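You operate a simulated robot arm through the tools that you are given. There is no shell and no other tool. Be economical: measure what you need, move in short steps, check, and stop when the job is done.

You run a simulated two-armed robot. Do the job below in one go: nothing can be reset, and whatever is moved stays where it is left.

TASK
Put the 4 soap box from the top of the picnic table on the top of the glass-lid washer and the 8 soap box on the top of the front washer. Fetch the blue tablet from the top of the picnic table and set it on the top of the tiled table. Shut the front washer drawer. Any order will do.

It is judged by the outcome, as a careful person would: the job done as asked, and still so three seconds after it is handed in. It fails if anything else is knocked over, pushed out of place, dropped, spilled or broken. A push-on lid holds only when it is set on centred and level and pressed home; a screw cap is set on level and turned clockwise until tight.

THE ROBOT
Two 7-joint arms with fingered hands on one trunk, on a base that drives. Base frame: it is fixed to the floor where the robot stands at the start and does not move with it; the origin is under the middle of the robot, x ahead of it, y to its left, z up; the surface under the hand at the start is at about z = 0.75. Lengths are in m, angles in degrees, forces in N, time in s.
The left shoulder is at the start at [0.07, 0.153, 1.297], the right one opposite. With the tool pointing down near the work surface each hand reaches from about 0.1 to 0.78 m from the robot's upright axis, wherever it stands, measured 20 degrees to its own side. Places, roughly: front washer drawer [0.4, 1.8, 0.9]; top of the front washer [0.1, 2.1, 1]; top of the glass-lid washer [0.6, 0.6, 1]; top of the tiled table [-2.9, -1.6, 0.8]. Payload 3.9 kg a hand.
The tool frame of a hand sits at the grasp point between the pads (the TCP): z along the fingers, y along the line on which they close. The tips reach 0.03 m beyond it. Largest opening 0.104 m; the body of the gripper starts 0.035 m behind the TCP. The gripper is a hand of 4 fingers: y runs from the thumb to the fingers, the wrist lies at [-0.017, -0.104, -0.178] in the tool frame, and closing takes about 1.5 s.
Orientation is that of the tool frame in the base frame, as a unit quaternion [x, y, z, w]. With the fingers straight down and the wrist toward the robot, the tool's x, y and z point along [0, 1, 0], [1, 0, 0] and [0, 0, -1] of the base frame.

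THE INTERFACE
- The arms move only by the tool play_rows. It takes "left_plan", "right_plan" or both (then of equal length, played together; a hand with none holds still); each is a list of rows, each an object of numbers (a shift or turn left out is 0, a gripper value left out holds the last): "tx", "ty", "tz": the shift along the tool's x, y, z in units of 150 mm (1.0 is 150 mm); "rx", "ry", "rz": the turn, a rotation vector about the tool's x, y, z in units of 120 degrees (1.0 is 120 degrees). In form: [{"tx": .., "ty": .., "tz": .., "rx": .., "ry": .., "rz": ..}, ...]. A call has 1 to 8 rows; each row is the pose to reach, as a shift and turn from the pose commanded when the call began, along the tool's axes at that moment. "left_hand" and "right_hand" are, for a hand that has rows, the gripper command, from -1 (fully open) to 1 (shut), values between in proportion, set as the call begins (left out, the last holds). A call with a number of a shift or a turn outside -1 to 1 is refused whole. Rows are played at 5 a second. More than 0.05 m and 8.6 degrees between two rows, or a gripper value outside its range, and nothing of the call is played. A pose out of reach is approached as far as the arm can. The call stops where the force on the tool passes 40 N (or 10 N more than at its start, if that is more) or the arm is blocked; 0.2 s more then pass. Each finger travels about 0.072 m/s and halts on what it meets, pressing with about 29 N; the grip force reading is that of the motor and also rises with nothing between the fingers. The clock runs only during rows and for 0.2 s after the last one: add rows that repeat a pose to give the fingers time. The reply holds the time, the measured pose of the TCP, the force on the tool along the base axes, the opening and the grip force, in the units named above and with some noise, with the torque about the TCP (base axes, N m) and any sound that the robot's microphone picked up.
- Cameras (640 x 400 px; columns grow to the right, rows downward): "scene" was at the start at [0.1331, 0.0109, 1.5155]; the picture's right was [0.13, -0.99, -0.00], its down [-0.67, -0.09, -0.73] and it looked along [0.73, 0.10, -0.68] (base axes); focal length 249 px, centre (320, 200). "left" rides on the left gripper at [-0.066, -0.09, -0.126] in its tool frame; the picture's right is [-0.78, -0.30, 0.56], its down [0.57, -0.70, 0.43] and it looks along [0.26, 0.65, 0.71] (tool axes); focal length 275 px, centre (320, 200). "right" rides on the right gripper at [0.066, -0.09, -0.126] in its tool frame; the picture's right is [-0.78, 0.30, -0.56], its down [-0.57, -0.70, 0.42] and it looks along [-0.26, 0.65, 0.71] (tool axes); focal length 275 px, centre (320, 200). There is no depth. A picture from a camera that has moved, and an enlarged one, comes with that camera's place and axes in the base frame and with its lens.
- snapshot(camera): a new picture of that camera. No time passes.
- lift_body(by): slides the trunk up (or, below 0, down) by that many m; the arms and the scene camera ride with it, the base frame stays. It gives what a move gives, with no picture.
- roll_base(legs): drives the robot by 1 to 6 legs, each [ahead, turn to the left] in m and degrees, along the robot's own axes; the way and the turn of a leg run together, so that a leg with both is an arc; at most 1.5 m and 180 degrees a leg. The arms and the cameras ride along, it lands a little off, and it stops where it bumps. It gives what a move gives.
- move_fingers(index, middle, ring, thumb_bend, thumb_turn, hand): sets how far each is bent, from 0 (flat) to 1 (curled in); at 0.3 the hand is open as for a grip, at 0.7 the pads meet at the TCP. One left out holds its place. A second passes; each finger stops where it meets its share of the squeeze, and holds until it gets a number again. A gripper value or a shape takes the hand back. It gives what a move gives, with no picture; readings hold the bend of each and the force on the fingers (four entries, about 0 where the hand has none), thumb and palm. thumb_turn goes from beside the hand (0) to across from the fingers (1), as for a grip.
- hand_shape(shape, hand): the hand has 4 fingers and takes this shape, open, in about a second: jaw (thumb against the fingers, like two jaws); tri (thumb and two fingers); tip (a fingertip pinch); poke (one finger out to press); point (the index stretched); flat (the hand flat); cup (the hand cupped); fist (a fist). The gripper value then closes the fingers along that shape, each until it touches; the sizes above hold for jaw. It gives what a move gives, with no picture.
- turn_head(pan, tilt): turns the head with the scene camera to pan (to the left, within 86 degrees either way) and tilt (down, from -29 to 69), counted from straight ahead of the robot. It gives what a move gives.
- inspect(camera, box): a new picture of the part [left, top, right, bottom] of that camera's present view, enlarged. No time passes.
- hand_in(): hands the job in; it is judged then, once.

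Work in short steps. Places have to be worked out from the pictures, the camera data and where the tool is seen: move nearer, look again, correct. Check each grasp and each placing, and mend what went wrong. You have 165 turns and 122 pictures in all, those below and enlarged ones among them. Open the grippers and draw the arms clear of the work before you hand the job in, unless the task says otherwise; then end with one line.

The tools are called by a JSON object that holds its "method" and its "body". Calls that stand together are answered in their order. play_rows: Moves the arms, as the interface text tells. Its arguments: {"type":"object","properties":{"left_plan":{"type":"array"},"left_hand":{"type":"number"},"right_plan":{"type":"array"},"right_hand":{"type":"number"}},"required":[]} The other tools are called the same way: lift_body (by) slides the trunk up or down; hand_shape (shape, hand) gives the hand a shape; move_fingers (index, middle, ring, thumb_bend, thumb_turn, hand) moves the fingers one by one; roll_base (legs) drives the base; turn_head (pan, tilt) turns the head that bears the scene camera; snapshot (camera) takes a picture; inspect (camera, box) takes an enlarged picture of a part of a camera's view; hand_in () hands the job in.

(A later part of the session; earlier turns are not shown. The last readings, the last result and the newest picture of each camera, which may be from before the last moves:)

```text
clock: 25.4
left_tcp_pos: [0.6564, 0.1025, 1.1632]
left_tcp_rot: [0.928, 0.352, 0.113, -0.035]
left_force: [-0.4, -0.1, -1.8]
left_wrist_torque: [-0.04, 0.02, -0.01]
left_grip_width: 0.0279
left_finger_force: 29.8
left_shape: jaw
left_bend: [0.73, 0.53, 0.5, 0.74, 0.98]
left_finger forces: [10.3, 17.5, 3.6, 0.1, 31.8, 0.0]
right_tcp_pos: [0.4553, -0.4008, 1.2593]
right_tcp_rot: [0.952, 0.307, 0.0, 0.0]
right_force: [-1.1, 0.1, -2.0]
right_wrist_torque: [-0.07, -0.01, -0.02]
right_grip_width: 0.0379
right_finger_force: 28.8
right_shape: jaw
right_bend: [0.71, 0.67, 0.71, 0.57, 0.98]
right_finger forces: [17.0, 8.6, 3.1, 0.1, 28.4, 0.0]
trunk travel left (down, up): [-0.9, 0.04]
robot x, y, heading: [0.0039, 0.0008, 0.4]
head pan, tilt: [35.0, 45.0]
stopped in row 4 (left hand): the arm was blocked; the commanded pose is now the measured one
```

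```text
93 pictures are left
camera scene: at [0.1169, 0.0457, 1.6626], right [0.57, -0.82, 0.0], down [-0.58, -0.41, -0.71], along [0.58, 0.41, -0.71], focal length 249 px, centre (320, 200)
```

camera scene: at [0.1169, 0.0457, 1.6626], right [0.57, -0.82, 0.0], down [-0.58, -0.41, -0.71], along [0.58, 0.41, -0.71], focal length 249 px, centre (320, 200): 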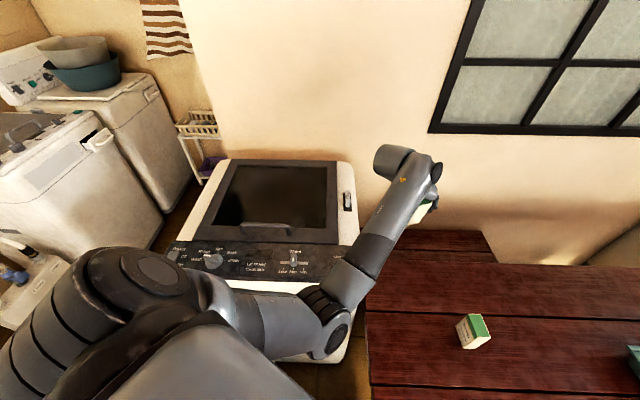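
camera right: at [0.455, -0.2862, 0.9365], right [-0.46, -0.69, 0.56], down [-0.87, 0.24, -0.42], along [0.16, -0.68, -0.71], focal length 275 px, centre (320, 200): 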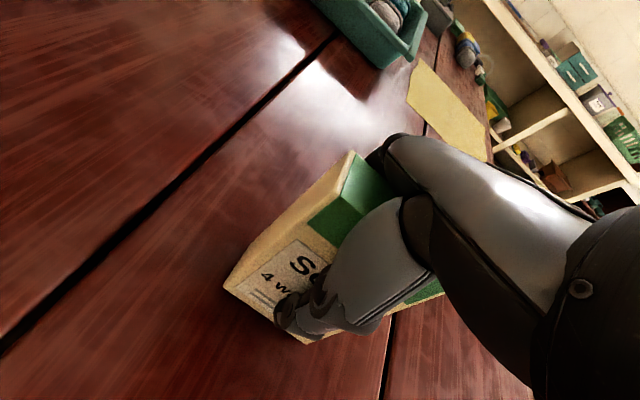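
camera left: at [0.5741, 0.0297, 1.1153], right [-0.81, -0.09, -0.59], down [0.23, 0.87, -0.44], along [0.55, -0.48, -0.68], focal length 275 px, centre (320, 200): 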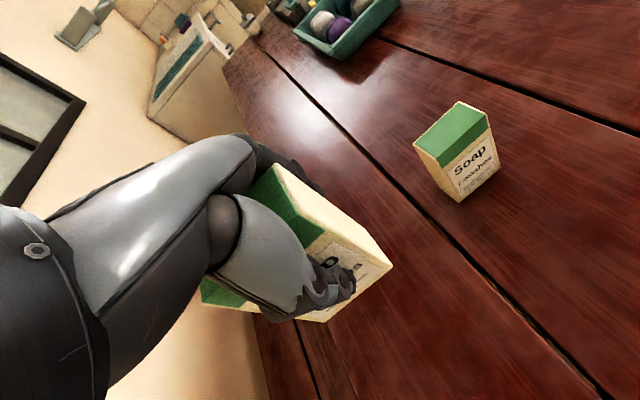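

The elbow seems to be touching near the washer's corner. I back the base off 0.2 m so the arms come clear, then tidy up the arm pose.

{"method": "roll_base", "body": {"legs": [[-0.2, 0]]}}

{"method": "snapshot", "body": {"camera": "scene"}}

{"method": "snapshot", "body": {"camera": "left"}}

```text
clock: 27.0
left_tcp_pos: [0.4626, 0.1003, 1.1615]
left_tcp_rot: [0.93, 0.35, 0.111, -0.035]
left_force: [0.4, -0.2, -2.0]
left_wrist_torque: [0.01, 0.03, 0.01]
left_grip_width: 0.0279
left_finger_force: 28.3
left_shape: jaw
left_bend: [0.73, 0.53, 0.5, 0.74, 0.98]
left_finger forces: [10.2, 17.5, 3.7, 0.0, 31.7, 0.1]
right_tcp_pos: [0.2601, -0.402, 1.2567]
right_tcp_rot: [0.952, 0.305, -0.002, 0.0]
right_force: [0.8, 0.1, -2.1]
right_wrist_torque: [-0.04, 0.0, -0.01]
right_grip_width: 0.0382
right_finger_force: 29.2
right_shape: jaw
right_bend: [0.71, 0.67, 0.71, 0.57, 0.98]
right_finger forces: [16.8, 8.6, 3.0, 0.0, 28.4, 0.1]
trunk travel left (down, up): [-0.9, 0.04]
robot x, y, heading: [-0.2006, -0.0002, -0.2]
head pan, tilt: [35.0, 45.0]
```

```text
92 pictures are left
camera scene: at [-0.075, 0.0458, 1.662], right [0.57, -0.82, 0.0], down [-0.58, -0.4, -0.7], along [0.58, 0.4, -0.71], focal length 249 px, centre (320, 200)
```

scene: 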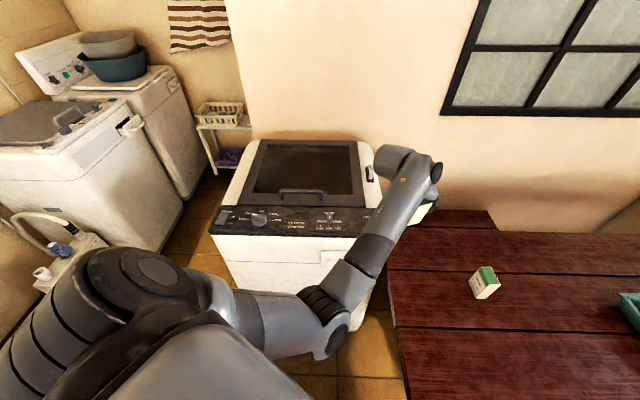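

```text
91 pictures are left
camera left: at [0.3317, 0.108, 1.2665], right [-0.66, -0.2, -0.72], down [0.03, 0.96, -0.29], along [0.75, -0.22, -0.62], focal length 275 px, centre (320, 200)
```

left: 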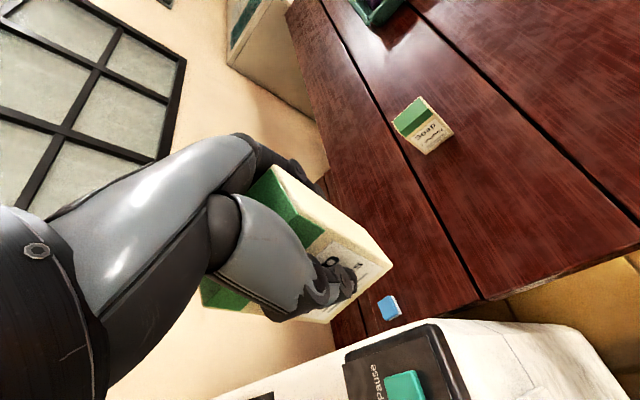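

Everything looks undisturbed. I examine the glass-lid washer's top closely.

{"method": "inspect", "body": {"camera": "scene", "box": [200, 120, 400, 245]}}

```text
3.20 times, centred on (300, 182) of scene
camera zoom: at [-0.075, 0.0458, 1.662], right [0.57, -0.82, 0.0], down [-0.58, -0.4, -0.7], along [0.58, 0.4, -0.71], focal length 797 px, centre (384, 256)
```

zoom: 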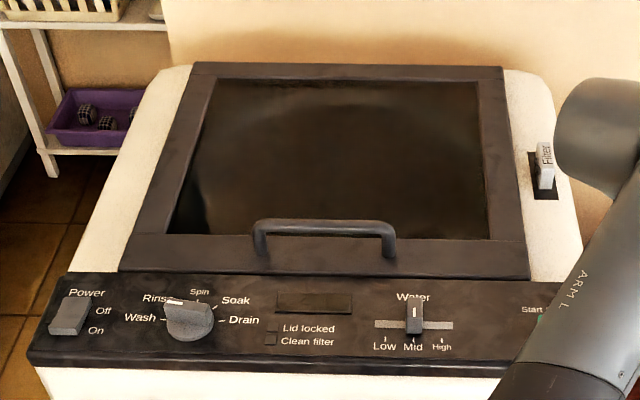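

The glass lid is a good flat spot; I'll aim for its front-right part ≈ (0.59,0.44). First I level the left hand, raise it and pull it in.

{"method": "play_rows", "body": {"left_plan": [{"tx": 0.025, "ty": -0.093, "tz": -0.133, "ry": -0.022}, {"tx": 0.05, "ty": -0.186, "tz": -0.265, "ry": -0.045}, {"tx": 0.075, "ty": -0.28, "tz": -0.4, "ry": -0.067}, {"tx": 0.1, "ty": -0.372, "tz": -0.53, "ry": -0.09}, {"tx": 0.125, "ty": -0.465, "tz": -0.663, "ry": -0.112}]}}

{"method": "snapshot", "body": {"camera": "scene"}}

```text
clock: 28.2
left_tcp_pos: [0.41, 0.1508, 1.2638]
left_tcp_rot: [0.936, 0.352, 0.001, 0.008]
left_force: [0.6, -0.5, -2.0]
left_wrist_torque: [0.01, 0.03, 0.03]
left_grip_width: 0.028
left_finger_force: 29.4
left_shape: jaw
left_bend: [0.73, 0.53, 0.5, 0.74, 0.98]
left_finger forces: [10.4, 17.3, 3.8, 0.0, 31.6, 0.1]
right_tcp_pos: [0.256, -0.4005, 1.2593]
right_tcp_rot: [0.952, 0.305, 0.0, 0.0]
right_force: [1.0, -0.4, -2.1]
right_wrist_torque: [0.0, -0.02, 0.0]
right_grip_width: 0.0383
right_finger_force: 29.0
right_shape: jaw
right_bend: [0.71, 0.67, 0.71, 0.57, 0.98]
right_finger forces: [16.8, 8.5, 3.1, 0.0, 28.3, 0.0]
trunk travel left (down, up): [-0.9, 0.04]
robot x, y, heading: [-0.1975, 0.0014, -0.2]
head pan, tilt: [35.0, 45.0]
```

```text
89 pictures are left
camera scene: at [-0.0797, 0.047, 1.6624], right [0.57, -0.82, 0.0], down [-0.58, -0.4, -0.71], along [0.58, 0.4, -0.71], focal length 249 px, centre (320, 200)
```

scene: 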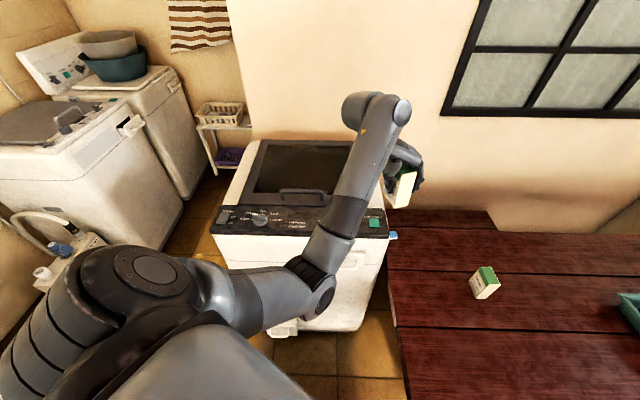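

Left hand is level. Now I turn left 44° and drive 0.25 m toward the washer so the right hand can reach the lid.

{"method": "roll_base", "body": {"legs": [[0, 44], [0.22, 0]]}}

{"method": "turn_head", "body": {"pan": 0, "tilt": 45}}

{"method": "snapshot", "body": {"camera": "scene"}}

{"method": "snapshot", "body": {"camera": "right"}}

```text
clock: 31.9
left_tcp_pos: [0.3078, 0.6736, 1.2655]
left_tcp_rot: [0.743, 0.669, 0.008, 0.006]
left_force: [-0.4, -0.9, -2.2]
left_wrist_torque: [0.02, -0.03, 0.04]
left_grip_width: 0.028
left_finger_force: 29.1
left_shape: jaw
left_bend: [0.73, 0.53, 0.5, 0.74, 0.98]
left_finger forces: [10.5, 17.2, 3.8, 0.0, 31.7, 0.0]
right_tcp_pos: [0.5713, 0.1655, 1.2618]
right_tcp_rot: [0.775, 0.632, 0.002, 0.0]
right_force: [-0.2, -0.3, -1.7]
right_wrist_torque: [0.0, -0.03, 0.02]
right_grip_width: 0.038
right_finger_force: 28.9
right_shape: jaw
right_bend: [0.71, 0.67, 0.71, 0.57, 0.98]
right_finger forces: [16.5, 8.6, 3.1, 0.0, 28.0, 0.0]
trunk travel left (down, up): [-0.9, 0.04]
robot x, y, heading: [-0.0327, 0.1529, 42.5]
head pan, tilt: [35.0, 45.0]
```

```text
clock: 32.9
left_tcp_pos: [0.3136, 0.6773, 1.263]
left_tcp_rot: [0.742, 0.67, 0.005, 0.007]
left_force: [-0.7, 0.2, -1.6]
left_wrist_torque: [-0.02, 0.03, 0.01]
left_grip_width: 0.028
left_finger_force: 29.7
left_shape: jaw
left_bend: [0.73, 0.53, 0.5, 0.74, 0.98]
left_finger forces: [10.5, 17.3, 3.8, 0.1, 31.5, 0.0]
right_tcp_pos: [0.5751, 0.169, 1.2585]
right_tcp_rot: [0.776, 0.631, -0.001, 0.0]
right_force: [-0.3, 0.1, -1.9]
right_wrist_torque: [0.01, -0.06, -0.02]
right_grip_width: 0.0381
right_finger_force: 28.9
right_shape: jaw
right_bend: [0.71, 0.67, 0.71, 0.57, 0.98]
right_finger forces: [16.4, 8.5, 3.1, 0.0, 27.9, 0.0]
trunk travel left (down, up): [-0.9, 0.04]
robot x, y, heading: [-0.0298, 0.1535, 42.7]
head pan, tilt: [0.0, 45.0]
```

```text
88 pictures are left
camera scene: at [0.0666, 0.2433, 1.6624], right [0.68, -0.74, 0.0], down [-0.52, -0.48, -0.71], along [0.52, 0.48, -0.71], focal length 249 px, centre (320, 200)
```

scene: 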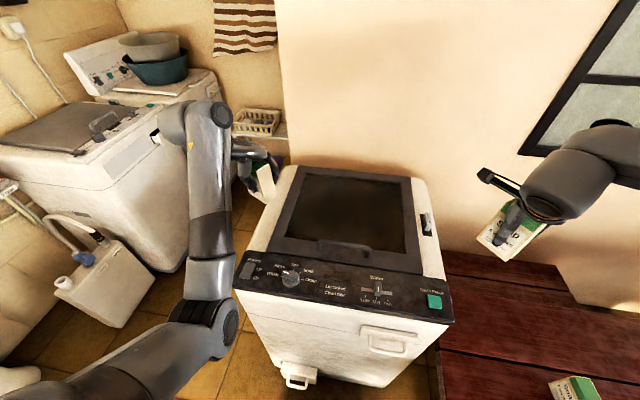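

```text
87 pictures are left
camera right: at [0.5006, 0.252, 1.3851], right [0.13, -0.82, 0.56], down [-0.8, -0.42, -0.42], along [0.58, -0.39, -0.71], focal length 275 px, centre (320, 200)
```

right: 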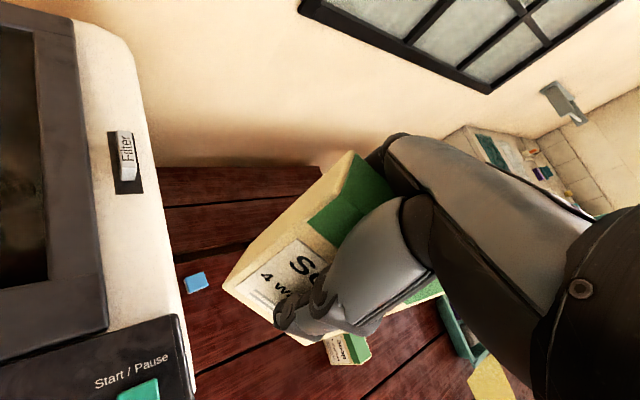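

Triangulation gives the washer top z≈0.97; target on the glass ≈ (0.60,0.50). I move the right hand over it, turning it 35° left for a comfortable wrist.

{"method": "play_rows", "body": {"right_plan": [{"tx": 0.2, "ty": -0.03, "tz": 0.04, "rz": -0.058}, {"tx": 0.4, "ty": -0.06, "tz": 0.08, "rz": -0.116}, {"tx": 0.6, "ty": -0.09, "tz": 0.12, "rz": -0.174}, {"tx": 0.8, "ty": -0.12, "tz": 0.16, "rz": -0.232}, {"tx": 1.0, "ty": -0.14, "tz": 0.2, "rz": -0.29}]}}

```text
clock: 34.1
left_tcp_pos: [0.3125, 0.6787, 1.2613]
left_tcp_rot: [0.742, 0.67, 0.005, 0.007]
left_force: [0.0, 0.0, -2.0]
left_wrist_torque: [-0.04, 0.01, 0.03]
left_grip_width: 0.028
left_finger_force: 29.0
left_shape: jaw
left_bend: [0.73, 0.53, 0.5, 0.74, 0.98]
left_finger forces: [10.5, 17.3, 3.8, 0.0, 31.6, 0.0]
right_tcp_pos: [0.5829, 0.3207, 1.2291]
right_tcp_rot: [0.551, 0.835, -0.001, 0.001]
right_force: [0.0, 0.3, -2.3]
right_wrist_torque: [0.02, 0.0, 0.02]
right_grip_width: 0.0381
right_finger_force: 29.1
right_shape: jaw
right_bend: [0.71, 0.67, 0.71, 0.57, 0.98]
right_finger forces: [16.4, 8.5, 3.0, 0.0, 27.8, 0.1]
trunk travel left (down, up): [-0.9, 0.04]
robot x, y, heading: [-0.0295, 0.1531, 42.8]
head pan, tilt: [0.0, 45.0]
```

Next I go over the spot and down to z≈1.15.

{"method": "play_rows", "body": {"right_plan": [{"tx": 0.2, "ty": 0.115, "tz": 0.08}, {"tx": 0.4, "ty": 0.23, "tz": 0.16}, {"tx": 0.6, "ty": 0.345, "tz": 0.26}, {"tx": 0.8, "ty": 0.46, "tz": 0.38}, {"tx": 1.0, "ty": 0.574, "tz": 0.5}]}}

{"method": "snapshot", "body": {"camera": "scene"}}

{"method": "snapshot", "body": {"camera": "right"}}

```text
clock: 35.3
left_tcp_pos: [0.3126, 0.6803, 1.2621]
left_tcp_rot: [0.743, 0.67, 0.004, 0.007]
left_force: [-0.8, 1.0, -2.2]
left_wrist_torque: [-0.02, 0.0, -0.04]
left_grip_width: 0.028
left_finger_force: 28.9
left_shape: jaw
left_bend: [0.73, 0.53, 0.5, 0.74, 0.98]
left_finger forces: [10.6, 17.2, 3.8, 0.0, 31.5, 0.1]
right_tcp_pos: [0.602, 0.4943, 1.1541]
right_tcp_rot: [0.551, 0.834, -0.002, 0.001]
right_force: [-0.1, 0.7, -2.5]
right_wrist_torque: [-0.01, 0.0, 0.0]
right_grip_width: 0.0381
right_finger_force: 29.2
right_shape: jaw
right_bend: [0.71, 0.67, 0.71, 0.57, 0.98]
right_finger forces: [16.5, 8.4, 3.1, 0.1, 27.8, 0.0]
trunk travel left (down, up): [-0.9, 0.04]
robot x, y, heading: [-0.0295, 0.1548, 42.6]
head pan, tilt: [0.0, 45.0]
```

```text
86 pictures are left
camera scene: at [0.0662, 0.2469, 1.6622], right [0.68, -0.74, 0.0], down [-0.52, -0.48, -0.71], along [0.52, 0.48, -0.71], focal length 249 px, centre (320, 200)
```

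scene: 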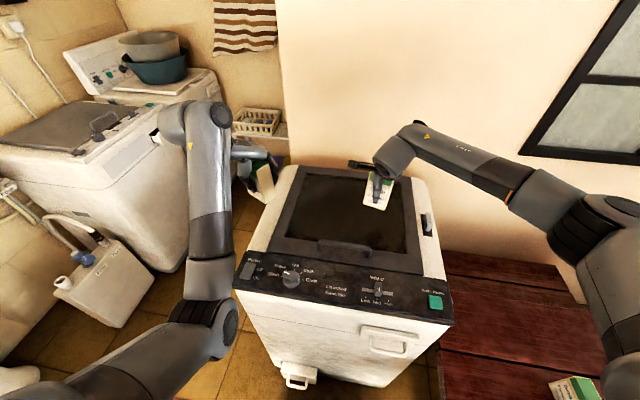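

```text
85 pictures are left
camera right: at [0.4949, 0.5205, 1.2789], right [0.58, -0.59, 0.56], down [-0.42, -0.8, -0.42], along [0.7, 0.01, -0.71], focal length 275 px, centre (320, 200)
```

right: 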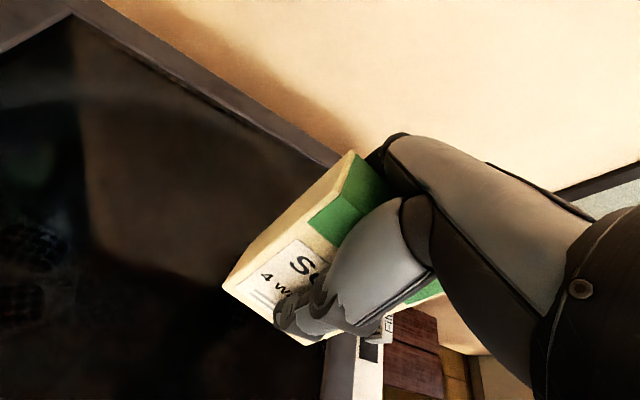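

The column is over the glass (≈ px 371,227). I descend to z≈1.06.

{"method": "play_rows", "body": {"right_plan": [{"tz": 0.22}, {"tz": 0.44}, {"tz": 0.62}]}}

{"method": "play_rows", "body": {"right_plan": [{"tz": 0.03}, {"tz": 0.06}, {"tz": 0.09}, {"tz": 0.12}]}}

{"method": "inspect", "body": {"camera": "scene", "box": [300, 140, 460, 240]}}

```text
clock: 36.1
left_tcp_pos: [0.3136, 0.6769, 1.2622]
left_tcp_rot: [0.742, 0.67, 0.005, 0.008]
left_force: [0.0, 1.6, -1.8]
left_wrist_torque: [0.0, 0.0, 0.0]
left_grip_width: 0.0279
left_finger_force: 28.8
left_shape: jaw
left_bend: [0.73, 0.53, 0.5, 0.74, 0.98]
left_finger forces: [10.5, 17.3, 3.7, 0.1, 31.5, 0.0]
right_tcp_pos: [0.6036, 0.4933, 1.0596]
right_tcp_rot: [0.551, 0.835, 0.0, 0.0]
right_force: [0.5, 0.1, -2.4]
right_wrist_torque: [0.03, 0.01, 0.02]
right_grip_width: 0.0381
right_finger_force: 29.0
right_shape: jaw
right_bend: [0.71, 0.67, 0.71, 0.57, 0.98]
right_finger forces: [16.4, 8.4, 3.1, 0.1, 27.8, 0.1]
trunk travel left (down, up): [-0.9, 0.04]
robot x, y, heading: [-0.0335, 0.1526, 42.6]
head pan, tilt: [0.0, 45.0]
```

```text
clock: 37.1
left_tcp_pos: [0.3092, 0.674, 1.2651]
left_tcp_rot: [0.743, 0.67, 0.007, 0.005]
left_force: [0.0, 0.4, -2.8]
left_wrist_torque: [0.0, 0.01, -0.01]
left_grip_width: 0.0278
left_finger_force: 29.3
left_shape: jaw
left_bend: [0.73, 0.53, 0.5, 0.74, 0.98]
left_finger forces: [10.5, 17.2, 3.8, 0.0, 31.5, 0.0]
right_tcp_pos: [0.6063, 0.4933, 1.0549]
right_tcp_rot: [0.552, 0.834, 0.01, -0.001]
right_force: [-6.4, -7.3, 24.2]
right_wrist_torque: [-0.33, 0.39, 0.0]
right_grip_width: 0.0363
right_finger_force: 28.9
right_shape: jaw
right_bend: [0.71, 0.69, 0.71, 0.58, 0.98]
right_finger forces: [15.1, 7.4, 2.5, 0.0, 38.2, 0.0]
trunk travel left (down, up): [-0.9, 0.04]
robot x, y, heading: [-0.0297, 0.1533, 42.6]
head pan, tilt: [0.0, 45.0]
stopped in row 4 (right hand): the force on the tool passed its limit at 41 N (the readings are from after the stop); the commanded pose is now the measured one
```

```text
4.00 times, centred on (380, 190) of scene
camera zoom: at [0.0613, 0.2391, 1.6629], right [0.68, -0.74, 0.0], down [-0.52, -0.48, -0.71], along [0.52, 0.48, -0.71], focal length 996 px, centre (80, 240)
```

zoom: 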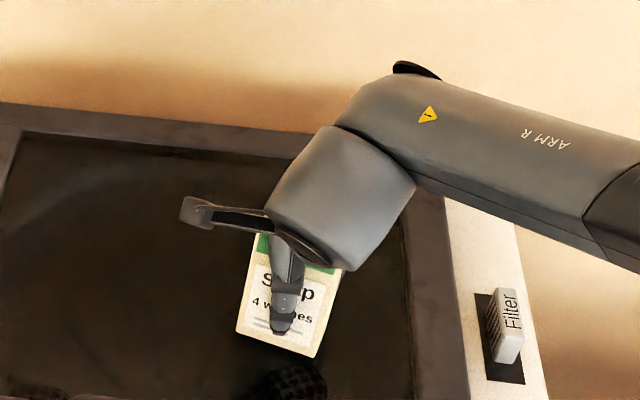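

Contact at TCP z≈1.055 (glass ≈0.99). I ease up a few mm to relieve the press force.

{"method": "play_rows", "body": {"right_plan": [{"tz": -0.015}, {"tz": -0.022}]}}

{"method": "inspect", "body": {"camera": "right", "box": [160, 130, 480, 400]}}

```text
clock: 37.7
left_tcp_pos: [0.3089, 0.6746, 1.2643]
left_tcp_rot: [0.743, 0.669, 0.007, 0.006]
left_force: [0.2, 0.2, -1.3]
left_wrist_torque: [-0.05, 0.03, 0.03]
left_grip_width: 0.0277
left_finger_force: 29.1
left_shape: jaw
left_bend: [0.73, 0.53, 0.5, 0.74, 0.98]
left_finger forces: [10.6, 17.2, 3.7, 0.1, 31.5, 0.0]
right_tcp_pos: [0.6059, 0.4932, 1.055]
right_tcp_rot: [0.551, 0.834, 0.007, -0.001]
right_force: [-0.7, -1.8, 15.7]
right_wrist_torque: [-0.13, 0.01, 0.02]
right_grip_width: 0.0359
right_finger_force: 28.8
right_shape: jaw
right_bend: [0.71, 0.69, 0.69, 0.59, 0.98]
right_finger forces: [17.6, 8.8, 3.2, 0.0, 34.3, 0.0]
trunk travel left (down, up): [-0.9, 0.04]
robot x, y, heading: [-0.0286, 0.153, 42.6]
head pan, tilt: [0.0, 45.0]
```

```text
1.48 times, centred on (320, 265) of right
camera zoom: at [0.4963, 0.5174, 1.1807], right [0.57, -0.6, 0.55], down [-0.42, -0.8, -0.44], along [0.71, 0.02, -0.71], focal length 408 px, centre (320, 104)
```

zoom: 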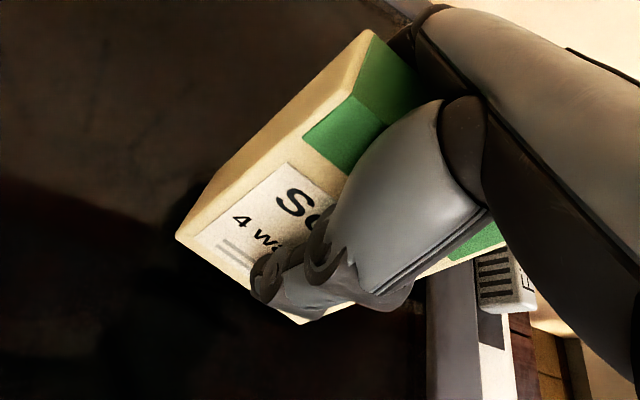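

Force is down to 16 N with the box seated on the glass. I open slowly, first part-way.

{"method": "play_rows", "body": {"right_plan": [{"tz": -0.01}, {"tz": -0.01}, {"tz": -0.01}, {"tz": -0.01}], "right_hand": 0.0}}

{"method": "play_rows", "body": {"right_plan": [{"tz": 0}, {"tz": 0}, {"tz": 0}, {"tz": 0}], "right_hand": -1}}

{"method": "snapshot", "body": {"camera": "right"}}

{"method": "inspect", "body": {"camera": "scene", "box": [300, 140, 460, 240]}}

```text
clock: 38.7
left_tcp_pos: [0.3126, 0.6769, 1.2625]
left_tcp_rot: [0.743, 0.669, 0.006, 0.007]
left_force: [-0.7, 0.0, -1.9]
left_wrist_torque: [-0.01, 0.01, -0.01]
left_grip_width: 0.0278
left_finger_force: 29.0
left_shape: jaw
left_bend: [0.73, 0.53, 0.5, 0.74, 0.98]
left_finger forces: [10.4, 17.1, 3.7, 0.0, 31.4, 0.1]
right_tcp_pos: [0.6068, 0.4946, 1.053]
right_tcp_rot: [0.551, 0.835, 0.005, 0.0]
right_force: [0.1, -0.4, 0.6]
right_wrist_torque: [-0.01, -0.03, 0.02]
right_grip_width: 0.0518
right_finger_force: 0.0
right_shape: jaw
right_bend: [0.74, 0.45, 0.41, 0.69, 1.0]
right_finger forces: [0.2, 0.0, 0.1, 0.0, 0.7, 0.2]
trunk travel left (down, up): [-0.9, 0.04]
robot x, y, heading: [-0.0313, 0.1541, 42.7]
head pan, tilt: [0.0, 45.0]
```

```text
clock: 39.7
left_tcp_pos: [0.3115, 0.6769, 1.2616]
left_tcp_rot: [0.743, 0.669, 0.006, 0.007]
left_force: [0.5, 0.2, -2.8]
left_wrist_torque: [-0.03, 0.04, 0.02]
left_grip_width: 0.0281
left_finger_force: 29.3
left_shape: jaw
left_bend: [0.73, 0.53, 0.5, 0.74, 0.98]
left_finger forces: [10.5, 17.2, 3.8, 0.1, 31.5, 0.0]
right_tcp_pos: [0.6073, 0.4943, 1.054]
right_tcp_rot: [0.551, 0.834, 0.005, 0.002]
right_force: [0.2, 0.1, 0.2]
right_wrist_torque: [0.03, -0.02, 0.03]
right_grip_width: 0.1039
right_finger_force: 0.0
right_shape: jaw
right_bend: [0.3, 0.3, 0.3, 0.3, 0.97]
right_finger forces: [0.3, 0.1, 0.0, 0.0, 0.6, 0.0]
trunk travel left (down, up): [-0.9, 0.04]
robot x, y, heading: [-0.0321, 0.1561, 42.5]
head pan, tilt: [0.0, 45.0]
```

```text
82 pictures are left
camera right: at [0.4987, 0.519, 1.1795], right [0.57, -0.6, 0.55], down [-0.42, -0.8, -0.43], along [0.7, 0.02, -0.71], focal length 275 px, centre (320, 200)
```

right: 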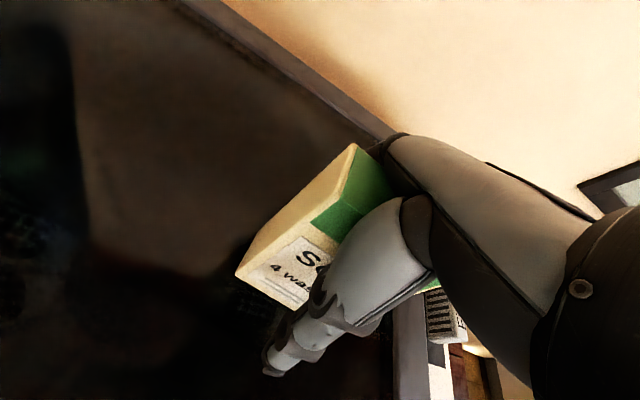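

```text
4.00 times, centred on (380, 190) of scene
camera zoom: at [0.0653, 0.2423, 1.6625], right [0.68, -0.74, 0.0], down [-0.52, -0.48, -0.71], along [0.52, 0.48, -0.71], focal length 996 px, centre (80, 240)
```

zoom: 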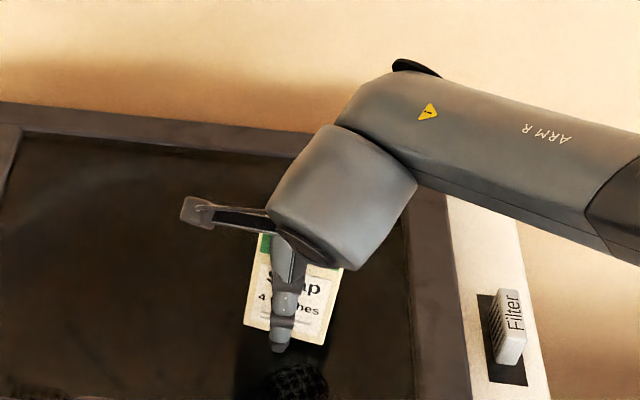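

The box stands freely, so I raise the right hand straight up.

{"method": "play_rows", "body": {"right_plan": [{"tz": -0.2}, {"tz": -0.4}, {"tz": -0.6}, {"tz": -0.8}, {"tz": -1.0}]}}

{"method": "snapshot", "body": {"camera": "scene"}}

{"method": "snapshot", "body": {"camera": "right"}}

```text
clock: 40.9
left_tcp_pos: [0.3112, 0.6758, 1.2637]
left_tcp_rot: [0.743, 0.669, 0.006, 0.006]
left_force: [-0.9, 0.5, -1.6]
left_wrist_torque: [-0.02, 0.03, 0.0]
left_grip_width: 0.0278
left_finger_force: 28.5
left_shape: jaw
left_bend: [0.73, 0.53, 0.5, 0.74, 0.98]
left_finger forces: [10.6, 17.3, 3.8, 0.0, 31.5, 0.1]
right_tcp_pos: [0.6055, 0.4935, 1.2044]
right_tcp_rot: [0.551, 0.835, 0.005, 0.0]
right_force: [0.3, 0.4, 0.3]
right_wrist_torque: [-0.04, -0.04, 0.03]
right_grip_width: 0.1035
right_finger_force: 0.1
right_shape: jaw
right_bend: [0.3, 0.3, 0.3, 0.3, 0.97]
right_finger forces: [0.0, 0.0, 0.0, 0.1, 0.0, 0.0]
trunk travel left (down, up): [-0.9, 0.04]
robot x, y, heading: [-0.0308, 0.1521, 42.7]
head pan, tilt: [0.0, 45.0]
```

```text
80 pictures are left
camera scene: at [0.0645, 0.242, 1.6625], right [0.68, -0.74, 0.0], down [-0.52, -0.48, -0.71], along [0.52, 0.48, -0.71], focal length 249 px, centre (320, 200)
```

scene: 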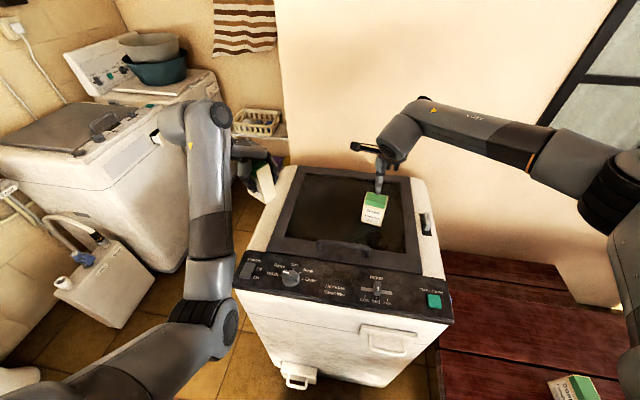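

```text
79 pictures are left
camera right: at [0.497, 0.5172, 1.3304], right [0.57, -0.6, 0.56], down [-0.42, -0.8, -0.43], along [0.7, 0.02, -0.71], focal length 275 px, centre (320, 200)
```

right: 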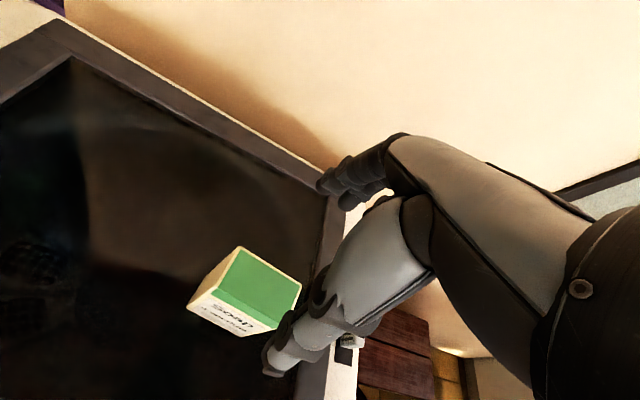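

The 4 box stands well on the glass lid. Tablet is at ≈ (0.667,0.170) about 8 cm from the washer's side, so I reposition the base to about (0,0) heading 35° to reach it along the washer side with the right hand.

{"method": "roll_base", "body": {"legs": [[-0.2, 0], [0, -47], [0.18, 0], [0, 40]]}}

{"method": "turn_head", "body": {"pan": -12, "tilt": 50}}

{"method": "snapshot", "body": {"camera": "scene"}}

{"method": "snapshot", "body": {"camera": "right"}}

```text
clock: 47.7
left_tcp_pos: [0.413, 0.4761, 1.264]
left_tcp_rot: [0.786, 0.618, 0.005, 0.006]
left_force: [0.7, 0.0, -2.8]
left_wrist_torque: [0.01, 0.02, 0.02]
left_grip_width: 0.0273
left_finger_force: 29.4
left_shape: jaw
left_bend: [0.73, 0.53, 0.5, 0.74, 0.98]
left_finger forces: [10.4, 17.2, 3.6, 0.0, 31.2, 0.0]
right_tcp_pos: [0.6817, 0.2567, 1.2038]
right_tcp_rot: [0.605, 0.797, 0.006, 0.0]
right_force: [-0.6, -0.2, 0.3]
right_wrist_torque: [0.0, 0.01, -0.03]
right_grip_width: 0.1037
right_finger_force: 0.1
right_shape: jaw
right_bend: [0.3, 0.3, 0.3, 0.3, 0.97]
right_finger forces: [0.1, 0.0, 0.1, 0.0, 0.1, 0.0]
trunk travel left (down, up): [-0.9, 0.04]
robot x, y, heading: [0.0086, 0.0024, 35.1]
head pan, tilt: [0.0, 45.0]
```

```text
clock: 48.4
left_tcp_pos: [0.4128, 0.4771, 1.2638]
left_tcp_rot: [0.785, 0.619, 0.005, 0.007]
left_force: [-0.4, -0.1, -2.4]
left_wrist_torque: [-0.03, 0.02, -0.02]
left_grip_width: 0.0275
left_finger_force: 29.2
left_shape: jaw
left_bend: [0.73, 0.53, 0.5, 0.74, 0.98]
left_finger forces: [10.4, 17.2, 3.6, 0.0, 31.2, 0.1]
right_tcp_pos: [0.6808, 0.2565, 1.2045]
right_tcp_rot: [0.605, 0.796, 0.006, 0.001]
right_force: [-0.2, 0.2, 0.7]
right_wrist_torque: [0.05, 0.01, -0.03]
right_grip_width: 0.1038
right_finger_force: 0.0
right_shape: jaw
right_bend: [0.3, 0.3, 0.3, 0.3, 0.97]
right_finger forces: [0.0, 0.1, 0.0, 0.0, 0.1, 0.0]
trunk travel left (down, up): [-0.9, 0.04]
robot x, y, heading: [0.003, 0.0036, 35.2]
head pan, tilt: [-12.0, 50.0]
```

```text
78 pictures are left
camera scene: at [0.1167, 0.0627, 1.6556], right [0.39, -0.92, 0.0], down [-0.7, -0.3, -0.64], along [0.59, 0.25, -0.77], focal length 249 px, centre (320, 200)
```

scene: 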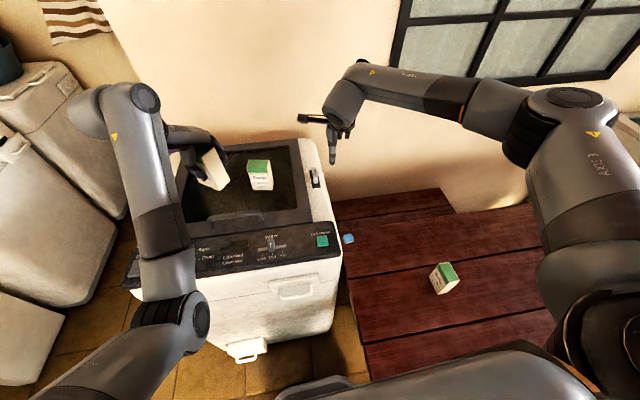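

```text
77 pictures are left
camera right: at [0.5768, 0.2957, 1.3296], right [0.49, -0.67, 0.56], down [-0.52, -0.74, -0.43], along [0.7, -0.08, -0.71], focal length 275 px, centre (320, 200)
```

right: 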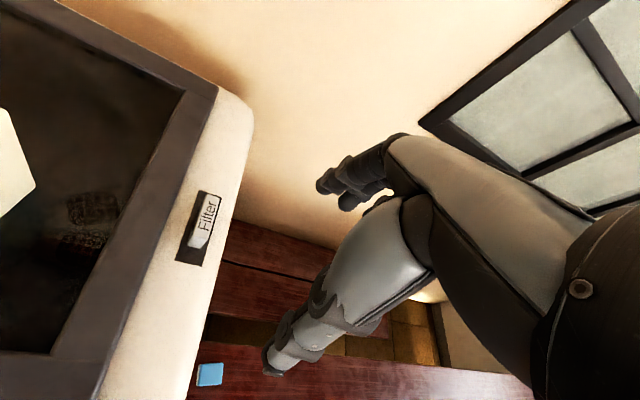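

Tablet fixes at ≈ (0.657,0.166). I zoom to get its orientation.

{"method": "inspect", "body": {"camera": "right", "box": [170, 345, 250, 395]}}

{"method": "inspect", "body": {"camera": "scene", "box": [310, 215, 390, 265]}}

```text
8.00 times, centred on (210, 370) of right
camera zoom: at [0.5768, 0.2957, 1.3296], right [0.49, -0.67, 0.56], down [-0.52, -0.74, -0.43], along [0.7, -0.08, -0.71], focal length 2202 px, centre (1200, -1160)
```

zoom: 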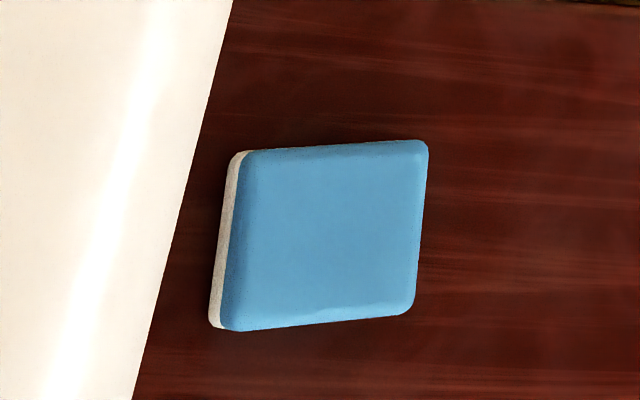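

```text
8.00 times, centred on (350, 240) of scene
camera zoom: at [0.1167, 0.0627, 1.6556], right [0.39, -0.92, 0.0], down [-0.7, -0.3, -0.64], along [0.59, 0.25, -0.77], focal length 1993 px, centre (80, -120)
```

zoom: 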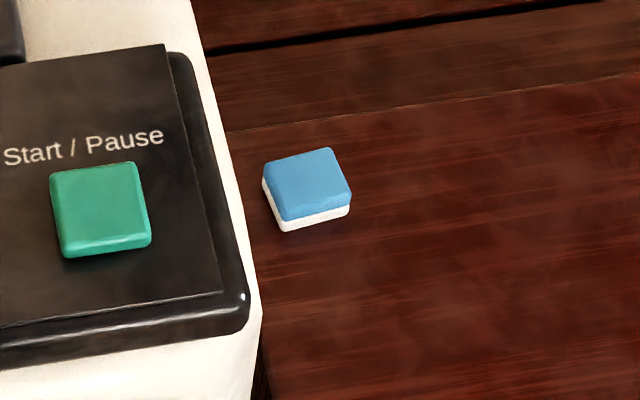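

The tablet is about 39×30 mm with its short side along bearing ~42°. I move the right hand above it, turned to close along that side.

{"method": "play_rows", "body": {"right_plan": [{"tx": -0.11, "ty": -0.061, "tz": 0.18, "rz": -0.042}, {"tx": -0.22, "ty": -0.122, "tz": 0.36, "rz": -0.085}, {"tx": -0.33, "ty": -0.183, "tz": 0.54, "rz": -0.127}, {"tx": -0.44, "ty": -0.244, "tz": 0.72, "rz": -0.17}, {"tx": -0.549, "ty": -0.305, "tz": 0.9, "rz": -0.212}]}}

{"method": "snapshot", "body": {"camera": "right"}}

{"method": "snapshot", "body": {"camera": "scene"}}

```text
clock: 49.6
left_tcp_pos: [0.4139, 0.4764, 1.2647]
left_tcp_rot: [0.786, 0.619, 0.005, 0.005]
left_force: [0.9, -0.2, -2.0]
left_wrist_torque: [0.02, 0.01, -0.01]
left_grip_width: 0.0277
left_finger_force: 29.1
left_shape: jaw
left_bend: [0.73, 0.53, 0.5, 0.74, 0.98]
left_finger forces: [10.4, 17.1, 3.6, 0.0, 31.0, 0.0]
right_tcp_pos: [0.6604, 0.1643, 1.0665]
right_tcp_rot: [0.414, 0.91, 0.007, 0.001]
right_force: [1.1, 0.1, 0.7]
right_wrist_torque: [0.02, 0.01, 0.02]
right_grip_width: 0.1039
right_finger_force: 0.0
right_shape: jaw
right_bend: [0.3, 0.3, 0.3, 0.3, 0.97]
right_finger forces: [0.1, 0.0, 0.0, 0.0, 0.0, 0.0]
trunk travel left (down, up): [-0.9, 0.04]
robot x, y, heading: [0.0039, 0.0021, 35.1]
head pan, tilt: [-12.0, 50.0]
```

```text
74 pictures are left
camera right: at [0.5489, 0.1533, 1.1923], right [0.73, -0.39, 0.56], down [-0.15, -0.89, -0.43], along [0.67, 0.23, -0.71], focal length 275 px, centre (320, 200)
```

right: 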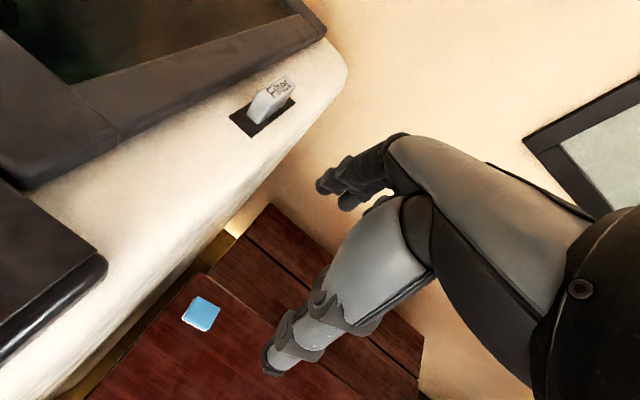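

```text
73 pictures are left
camera scene: at [0.1177, 0.0609, 1.6556], right [0.39, -0.92, 0.0], down [-0.71, -0.3, -0.64], along [0.59, 0.25, -0.77], focal length 249 px, centre (320, 200)
```

scene: 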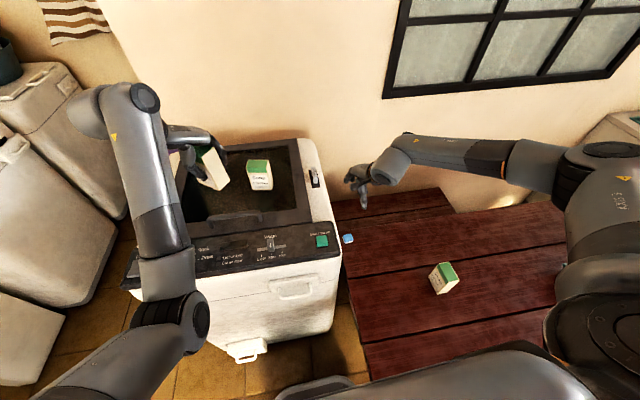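

Aligned: tablet at (0.658,0.1645), directly below the TCP. I descend to z≈0.84.

{"method": "play_rows", "body": {"right_plan": [{"tz": 0.2}, {"tz": 0.4}, {"tz": 0.6}, {"tz": 0.8}, {"tz": 1.0}]}}

{"method": "play_rows", "body": {"right_plan": [{"tz": 0.15}, {"tz": 0.3}, {"tz": 0.45}]}}

{"method": "snapshot", "body": {"camera": "right"}}

{"method": "inspect", "body": {"camera": "scene", "box": [280, 170, 440, 270]}}

```text
clock: 50.8
left_tcp_pos: [0.4135, 0.4766, 1.2629]
left_tcp_rot: [0.784, 0.62, 0.004, 0.007]
left_force: [1.1, 0.5, -2.3]
left_wrist_torque: [-0.03, 0.0, 0.03]
left_grip_width: 0.0274
left_finger_force: 29.1
left_shape: jaw
left_bend: [0.73, 0.53, 0.5, 0.74, 0.98]
left_finger forces: [10.3, 17.1, 3.5, 0.0, 31.0, 0.1]
right_tcp_pos: [0.6627, 0.1687, 0.9158]
right_tcp_rot: [0.415, 0.91, 0.005, 0.002]
right_force: [-0.5, 0.2, 0.1]
right_wrist_torque: [0.0, -0.01, -0.03]
right_grip_width: 0.104
right_finger_force: 0.1
right_shape: jaw
right_bend: [0.3, 0.3, 0.3, 0.3, 0.97]
right_finger forces: [0.1, 0.1, 0.0, 0.0, 0.1, 0.1]
trunk travel left (down, up): [-0.9, 0.04]
robot x, y, heading: [0.006, 0.004, 35.0]
head pan, tilt: [-12.0, 50.0]
```

```text
clock: 51.6
left_tcp_pos: [0.4134, 0.477, 1.2636]
left_tcp_rot: [0.785, 0.619, 0.005, 0.006]
left_force: [-0.9, 0.1, -2.6]
left_wrist_torque: [0.0, 0.02, 0.02]
left_grip_width: 0.0275
left_finger_force: 29.2
left_shape: jaw
left_bend: [0.73, 0.53, 0.5, 0.74, 0.98]
left_finger forces: [10.5, 17.1, 3.7, 0.0, 31.1, 0.1]
right_tcp_pos: [0.661, 0.1545, 0.8608]
right_tcp_rot: [0.42, 0.907, 0.002, 0.006]
right_force: [0.2, -0.5, 0.6]
right_wrist_torque: [-0.04, -0.03, -0.03]
right_grip_width: 0.1038
right_finger_force: 0.0
right_shape: jaw
right_bend: [0.3, 0.3, 0.3, 0.3, 0.97]
right_finger forces: [0.0, 0.0, 0.0, 0.1, 0.1, 0.0]
right hand out of reach, approached as far as the arm can: row 3
trunk travel left (down, up): [-0.9, 0.04]
robot x, y, heading: [0.0075, 0.0029, 35.1]
head pan, tilt: [-12.0, 50.0]
```

```text
72 pictures are left
camera right: at [0.5489, 0.1481, 0.9856], right [0.72, -0.4, 0.57], down [-0.16, -0.89, -0.43], along [0.67, 0.22, -0.71], focal length 275 px, centre (320, 200)
```

right: 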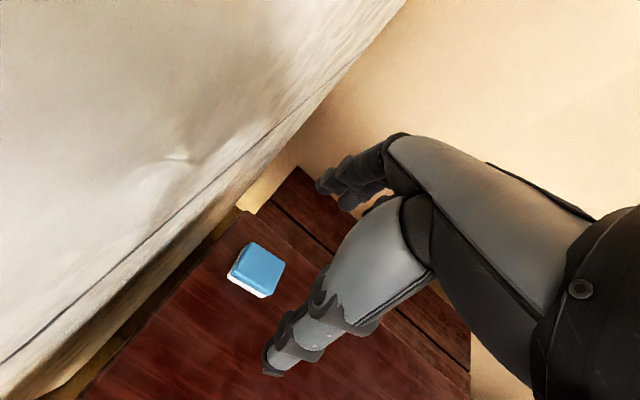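

```text
4.00 times, centred on (360, 220) of scene
camera zoom: at [0.1166, 0.0627, 1.6556], right [0.39, -0.92, 0.0], down [-0.7, -0.3, -0.64], along [0.59, 0.25, -0.77], focal length 996 px, centre (160, 120)
```

zoom: 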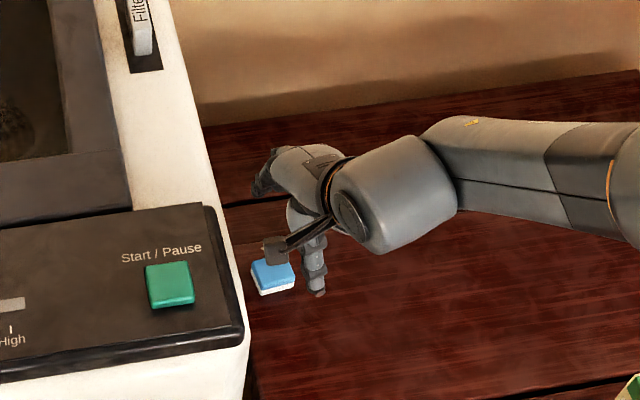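

The arm is at its limit due to the raised trunk. I raise the hand 5 cm back, then lower the trunk by 10 cm.

{"method": "play_rows", "body": {"right_plan": [{"tz": -0.12}, {"tz": -0.24}, {"tz": -0.35}]}}

{"method": "lift_body", "body": {"by": -0.1}}

{"method": "snapshot", "body": {"camera": "right"}}

```text
clock: 52.4
left_tcp_pos: [0.4121, 0.4775, 1.2646]
left_tcp_rot: [0.785, 0.62, 0.005, 0.007]
left_force: [-0.4, 0.2, -1.6]
left_wrist_torque: [-0.03, 0.01, 0.01]
left_grip_width: 0.0274
left_finger_force: 29.4
left_shape: jaw
left_bend: [0.73, 0.53, 0.5, 0.74, 0.98]
left_finger forces: [10.2, 17.1, 3.6, 0.1, 31.1, 0.0]
right_tcp_pos: [0.6606, 0.1679, 0.9034]
right_tcp_rot: [0.414, 0.91, 0.005, 0.001]
right_force: [0.4, -0.2, -0.2]
right_wrist_torque: [-0.01, 0.0, -0.03]
right_grip_width: 0.1039
right_finger_force: 0.1
right_shape: jaw
right_bend: [0.3, 0.3, 0.3, 0.3, 0.97]
right_finger forces: [0.0, 0.0, 0.0, 0.0, 0.1, 0.1]
trunk travel left (down, up): [-0.9, 0.04]
robot x, y, heading: [0.0043, 0.0031, 35.0]
head pan, tilt: [-12.0, 50.0]
```

```text
clock: 53.7
left_tcp_pos: [0.4133, 0.4777, 1.1636]
left_tcp_rot: [0.785, 0.619, 0.005, 0.007]
left_force: [0.3, -0.7, -2.7]
left_wrist_torque: [-0.03, 0.04, 0.0]
left_grip_width: 0.0275
left_finger_force: 29.3
left_shape: jaw
left_bend: [0.73, 0.53, 0.5, 0.74, 0.98]
left_finger forces: [10.4, 16.9, 3.6, 0.0, 31.1, 0.0]
right_tcp_pos: [0.6612, 0.1672, 0.8027]
right_tcp_rot: [0.415, 0.91, 0.005, 0.002]
right_force: [0.1, 0.5, 0.4]
right_wrist_torque: [-0.01, 0.01, 0.01]
right_grip_width: 0.1038
right_finger_force: 0.1
right_shape: jaw
right_bend: [0.3, 0.3, 0.3, 0.3, 0.97]
right_finger forces: [0.1, 0.0, 0.0, 0.0, 0.0, 0.0]
trunk travel left (down, up): [-0.8, 0.14]
robot x, y, heading: [0.0019, 0.0055, 35.1]
head pan, tilt: [-12.0, 50.0]
```

```text
70 pictures are left
camera right: at [0.5493, 0.1576, 0.9283], right [0.73, -0.4, 0.56], down [-0.15, -0.89, -0.43], along [0.67, 0.23, -0.71], focal length 275 px, centre (320, 200)
```

right: 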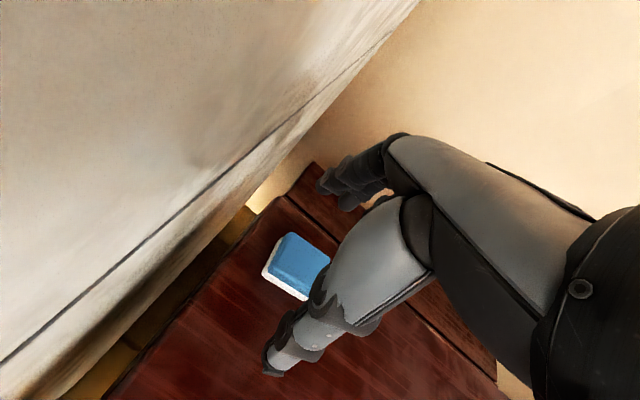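

Still centred. I lower to TCP z≈0.784 so the tips come just above the table.

{"method": "play_rows", "body": {"right_plan": [{"tz": 0.05}, {"tz": 0.09}, {"tz": 0.125}]}}

{"method": "play_rows", "body": {"right_plan": [{"tz": 0}, {"tz": 0}, {"tz": 0}, {"tz": 0}, {"tz": 0}, {"tz": 0}, {"tz": 0}, {"tz": 0}], "right_hand": 1}}

{"method": "snapshot", "body": {"camera": "right"}}

```text
clock: 54.5
left_tcp_pos: [0.4138, 0.478, 1.1637]
left_tcp_rot: [0.786, 0.619, 0.006, 0.007]
left_force: [-0.3, -0.4, -2.2]
left_wrist_torque: [-0.02, 0.0, -0.02]
left_grip_width: 0.0275
left_finger_force: 29.2
left_shape: jaw
left_bend: [0.73, 0.53, 0.5, 0.74, 0.98]
left_finger forces: [10.4, 17.0, 3.6, 0.1, 31.2, 0.1]
right_tcp_pos: [0.6618, 0.168, 0.7841]
right_tcp_rot: [0.415, 0.91, 0.005, 0.002]
right_force: [0.4, 0.3, -0.4]
right_wrist_torque: [0.02, -0.02, 0.01]
right_grip_width: 0.104
right_finger_force: 0.0
right_shape: jaw
right_bend: [0.3, 0.3, 0.3, 0.3, 0.97]
right_finger forces: [0.0, 0.1, 0.0, 0.1, 0.0, 0.0]
trunk travel left (down, up): [-0.8, 0.14]
robot x, y, heading: [0.0055, 0.0052, 35.1]
head pan, tilt: [-12.0, 50.0]
```

```text
clock: 56.3
left_tcp_pos: [0.4138, 0.4786, 1.1631]
left_tcp_rot: [0.786, 0.619, 0.005, 0.007]
left_force: [-1.3, 0.2, -2.8]
left_wrist_torque: [-0.05, 0.02, -0.01]
left_grip_width: 0.0276
left_finger_force: 28.6
left_shape: jaw
left_bend: [0.73, 0.53, 0.5, 0.74, 0.98]
left_finger forces: [10.4, 17.0, 3.6, 0.0, 31.1, 0.0]
right_tcp_pos: [0.6616, 0.169, 0.7836]
right_tcp_rot: [0.415, 0.91, 0.006, 0.002]
right_force: [0.0, -1.1, 0.2]
right_wrist_torque: [0.02, 0.04, -0.01]
right_grip_width: 0.027
right_finger_force: 28.9
right_shape: jaw
right_bend: [0.73, 0.55, 0.61, 0.75, 1.0]
right_finger forces: [15.3, 9.5, 0.0, 0.1, 24.9, 0.0]
trunk travel left (down, up): [-0.8, 0.14]
robot x, y, heading: [0.0064, 0.0041, 35.0]
head pan, tilt: [-12.0, 50.0]
```

```text
69 pictures are left
camera right: at [0.5497, 0.1579, 0.9088], right [0.73, -0.4, 0.56], down [-0.15, -0.89, -0.43], along [0.67, 0.23, -0.71], focal length 275 px, centre (320, 200)
```

right: 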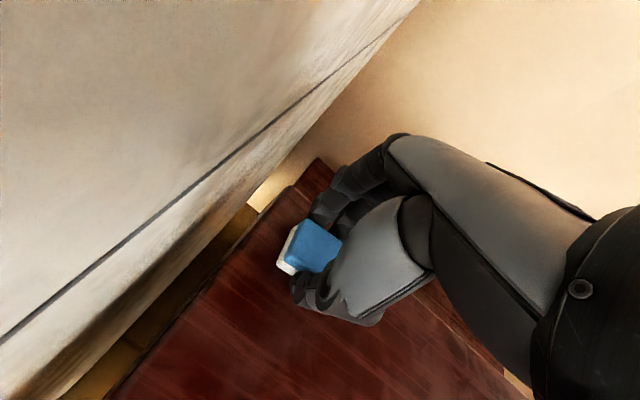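

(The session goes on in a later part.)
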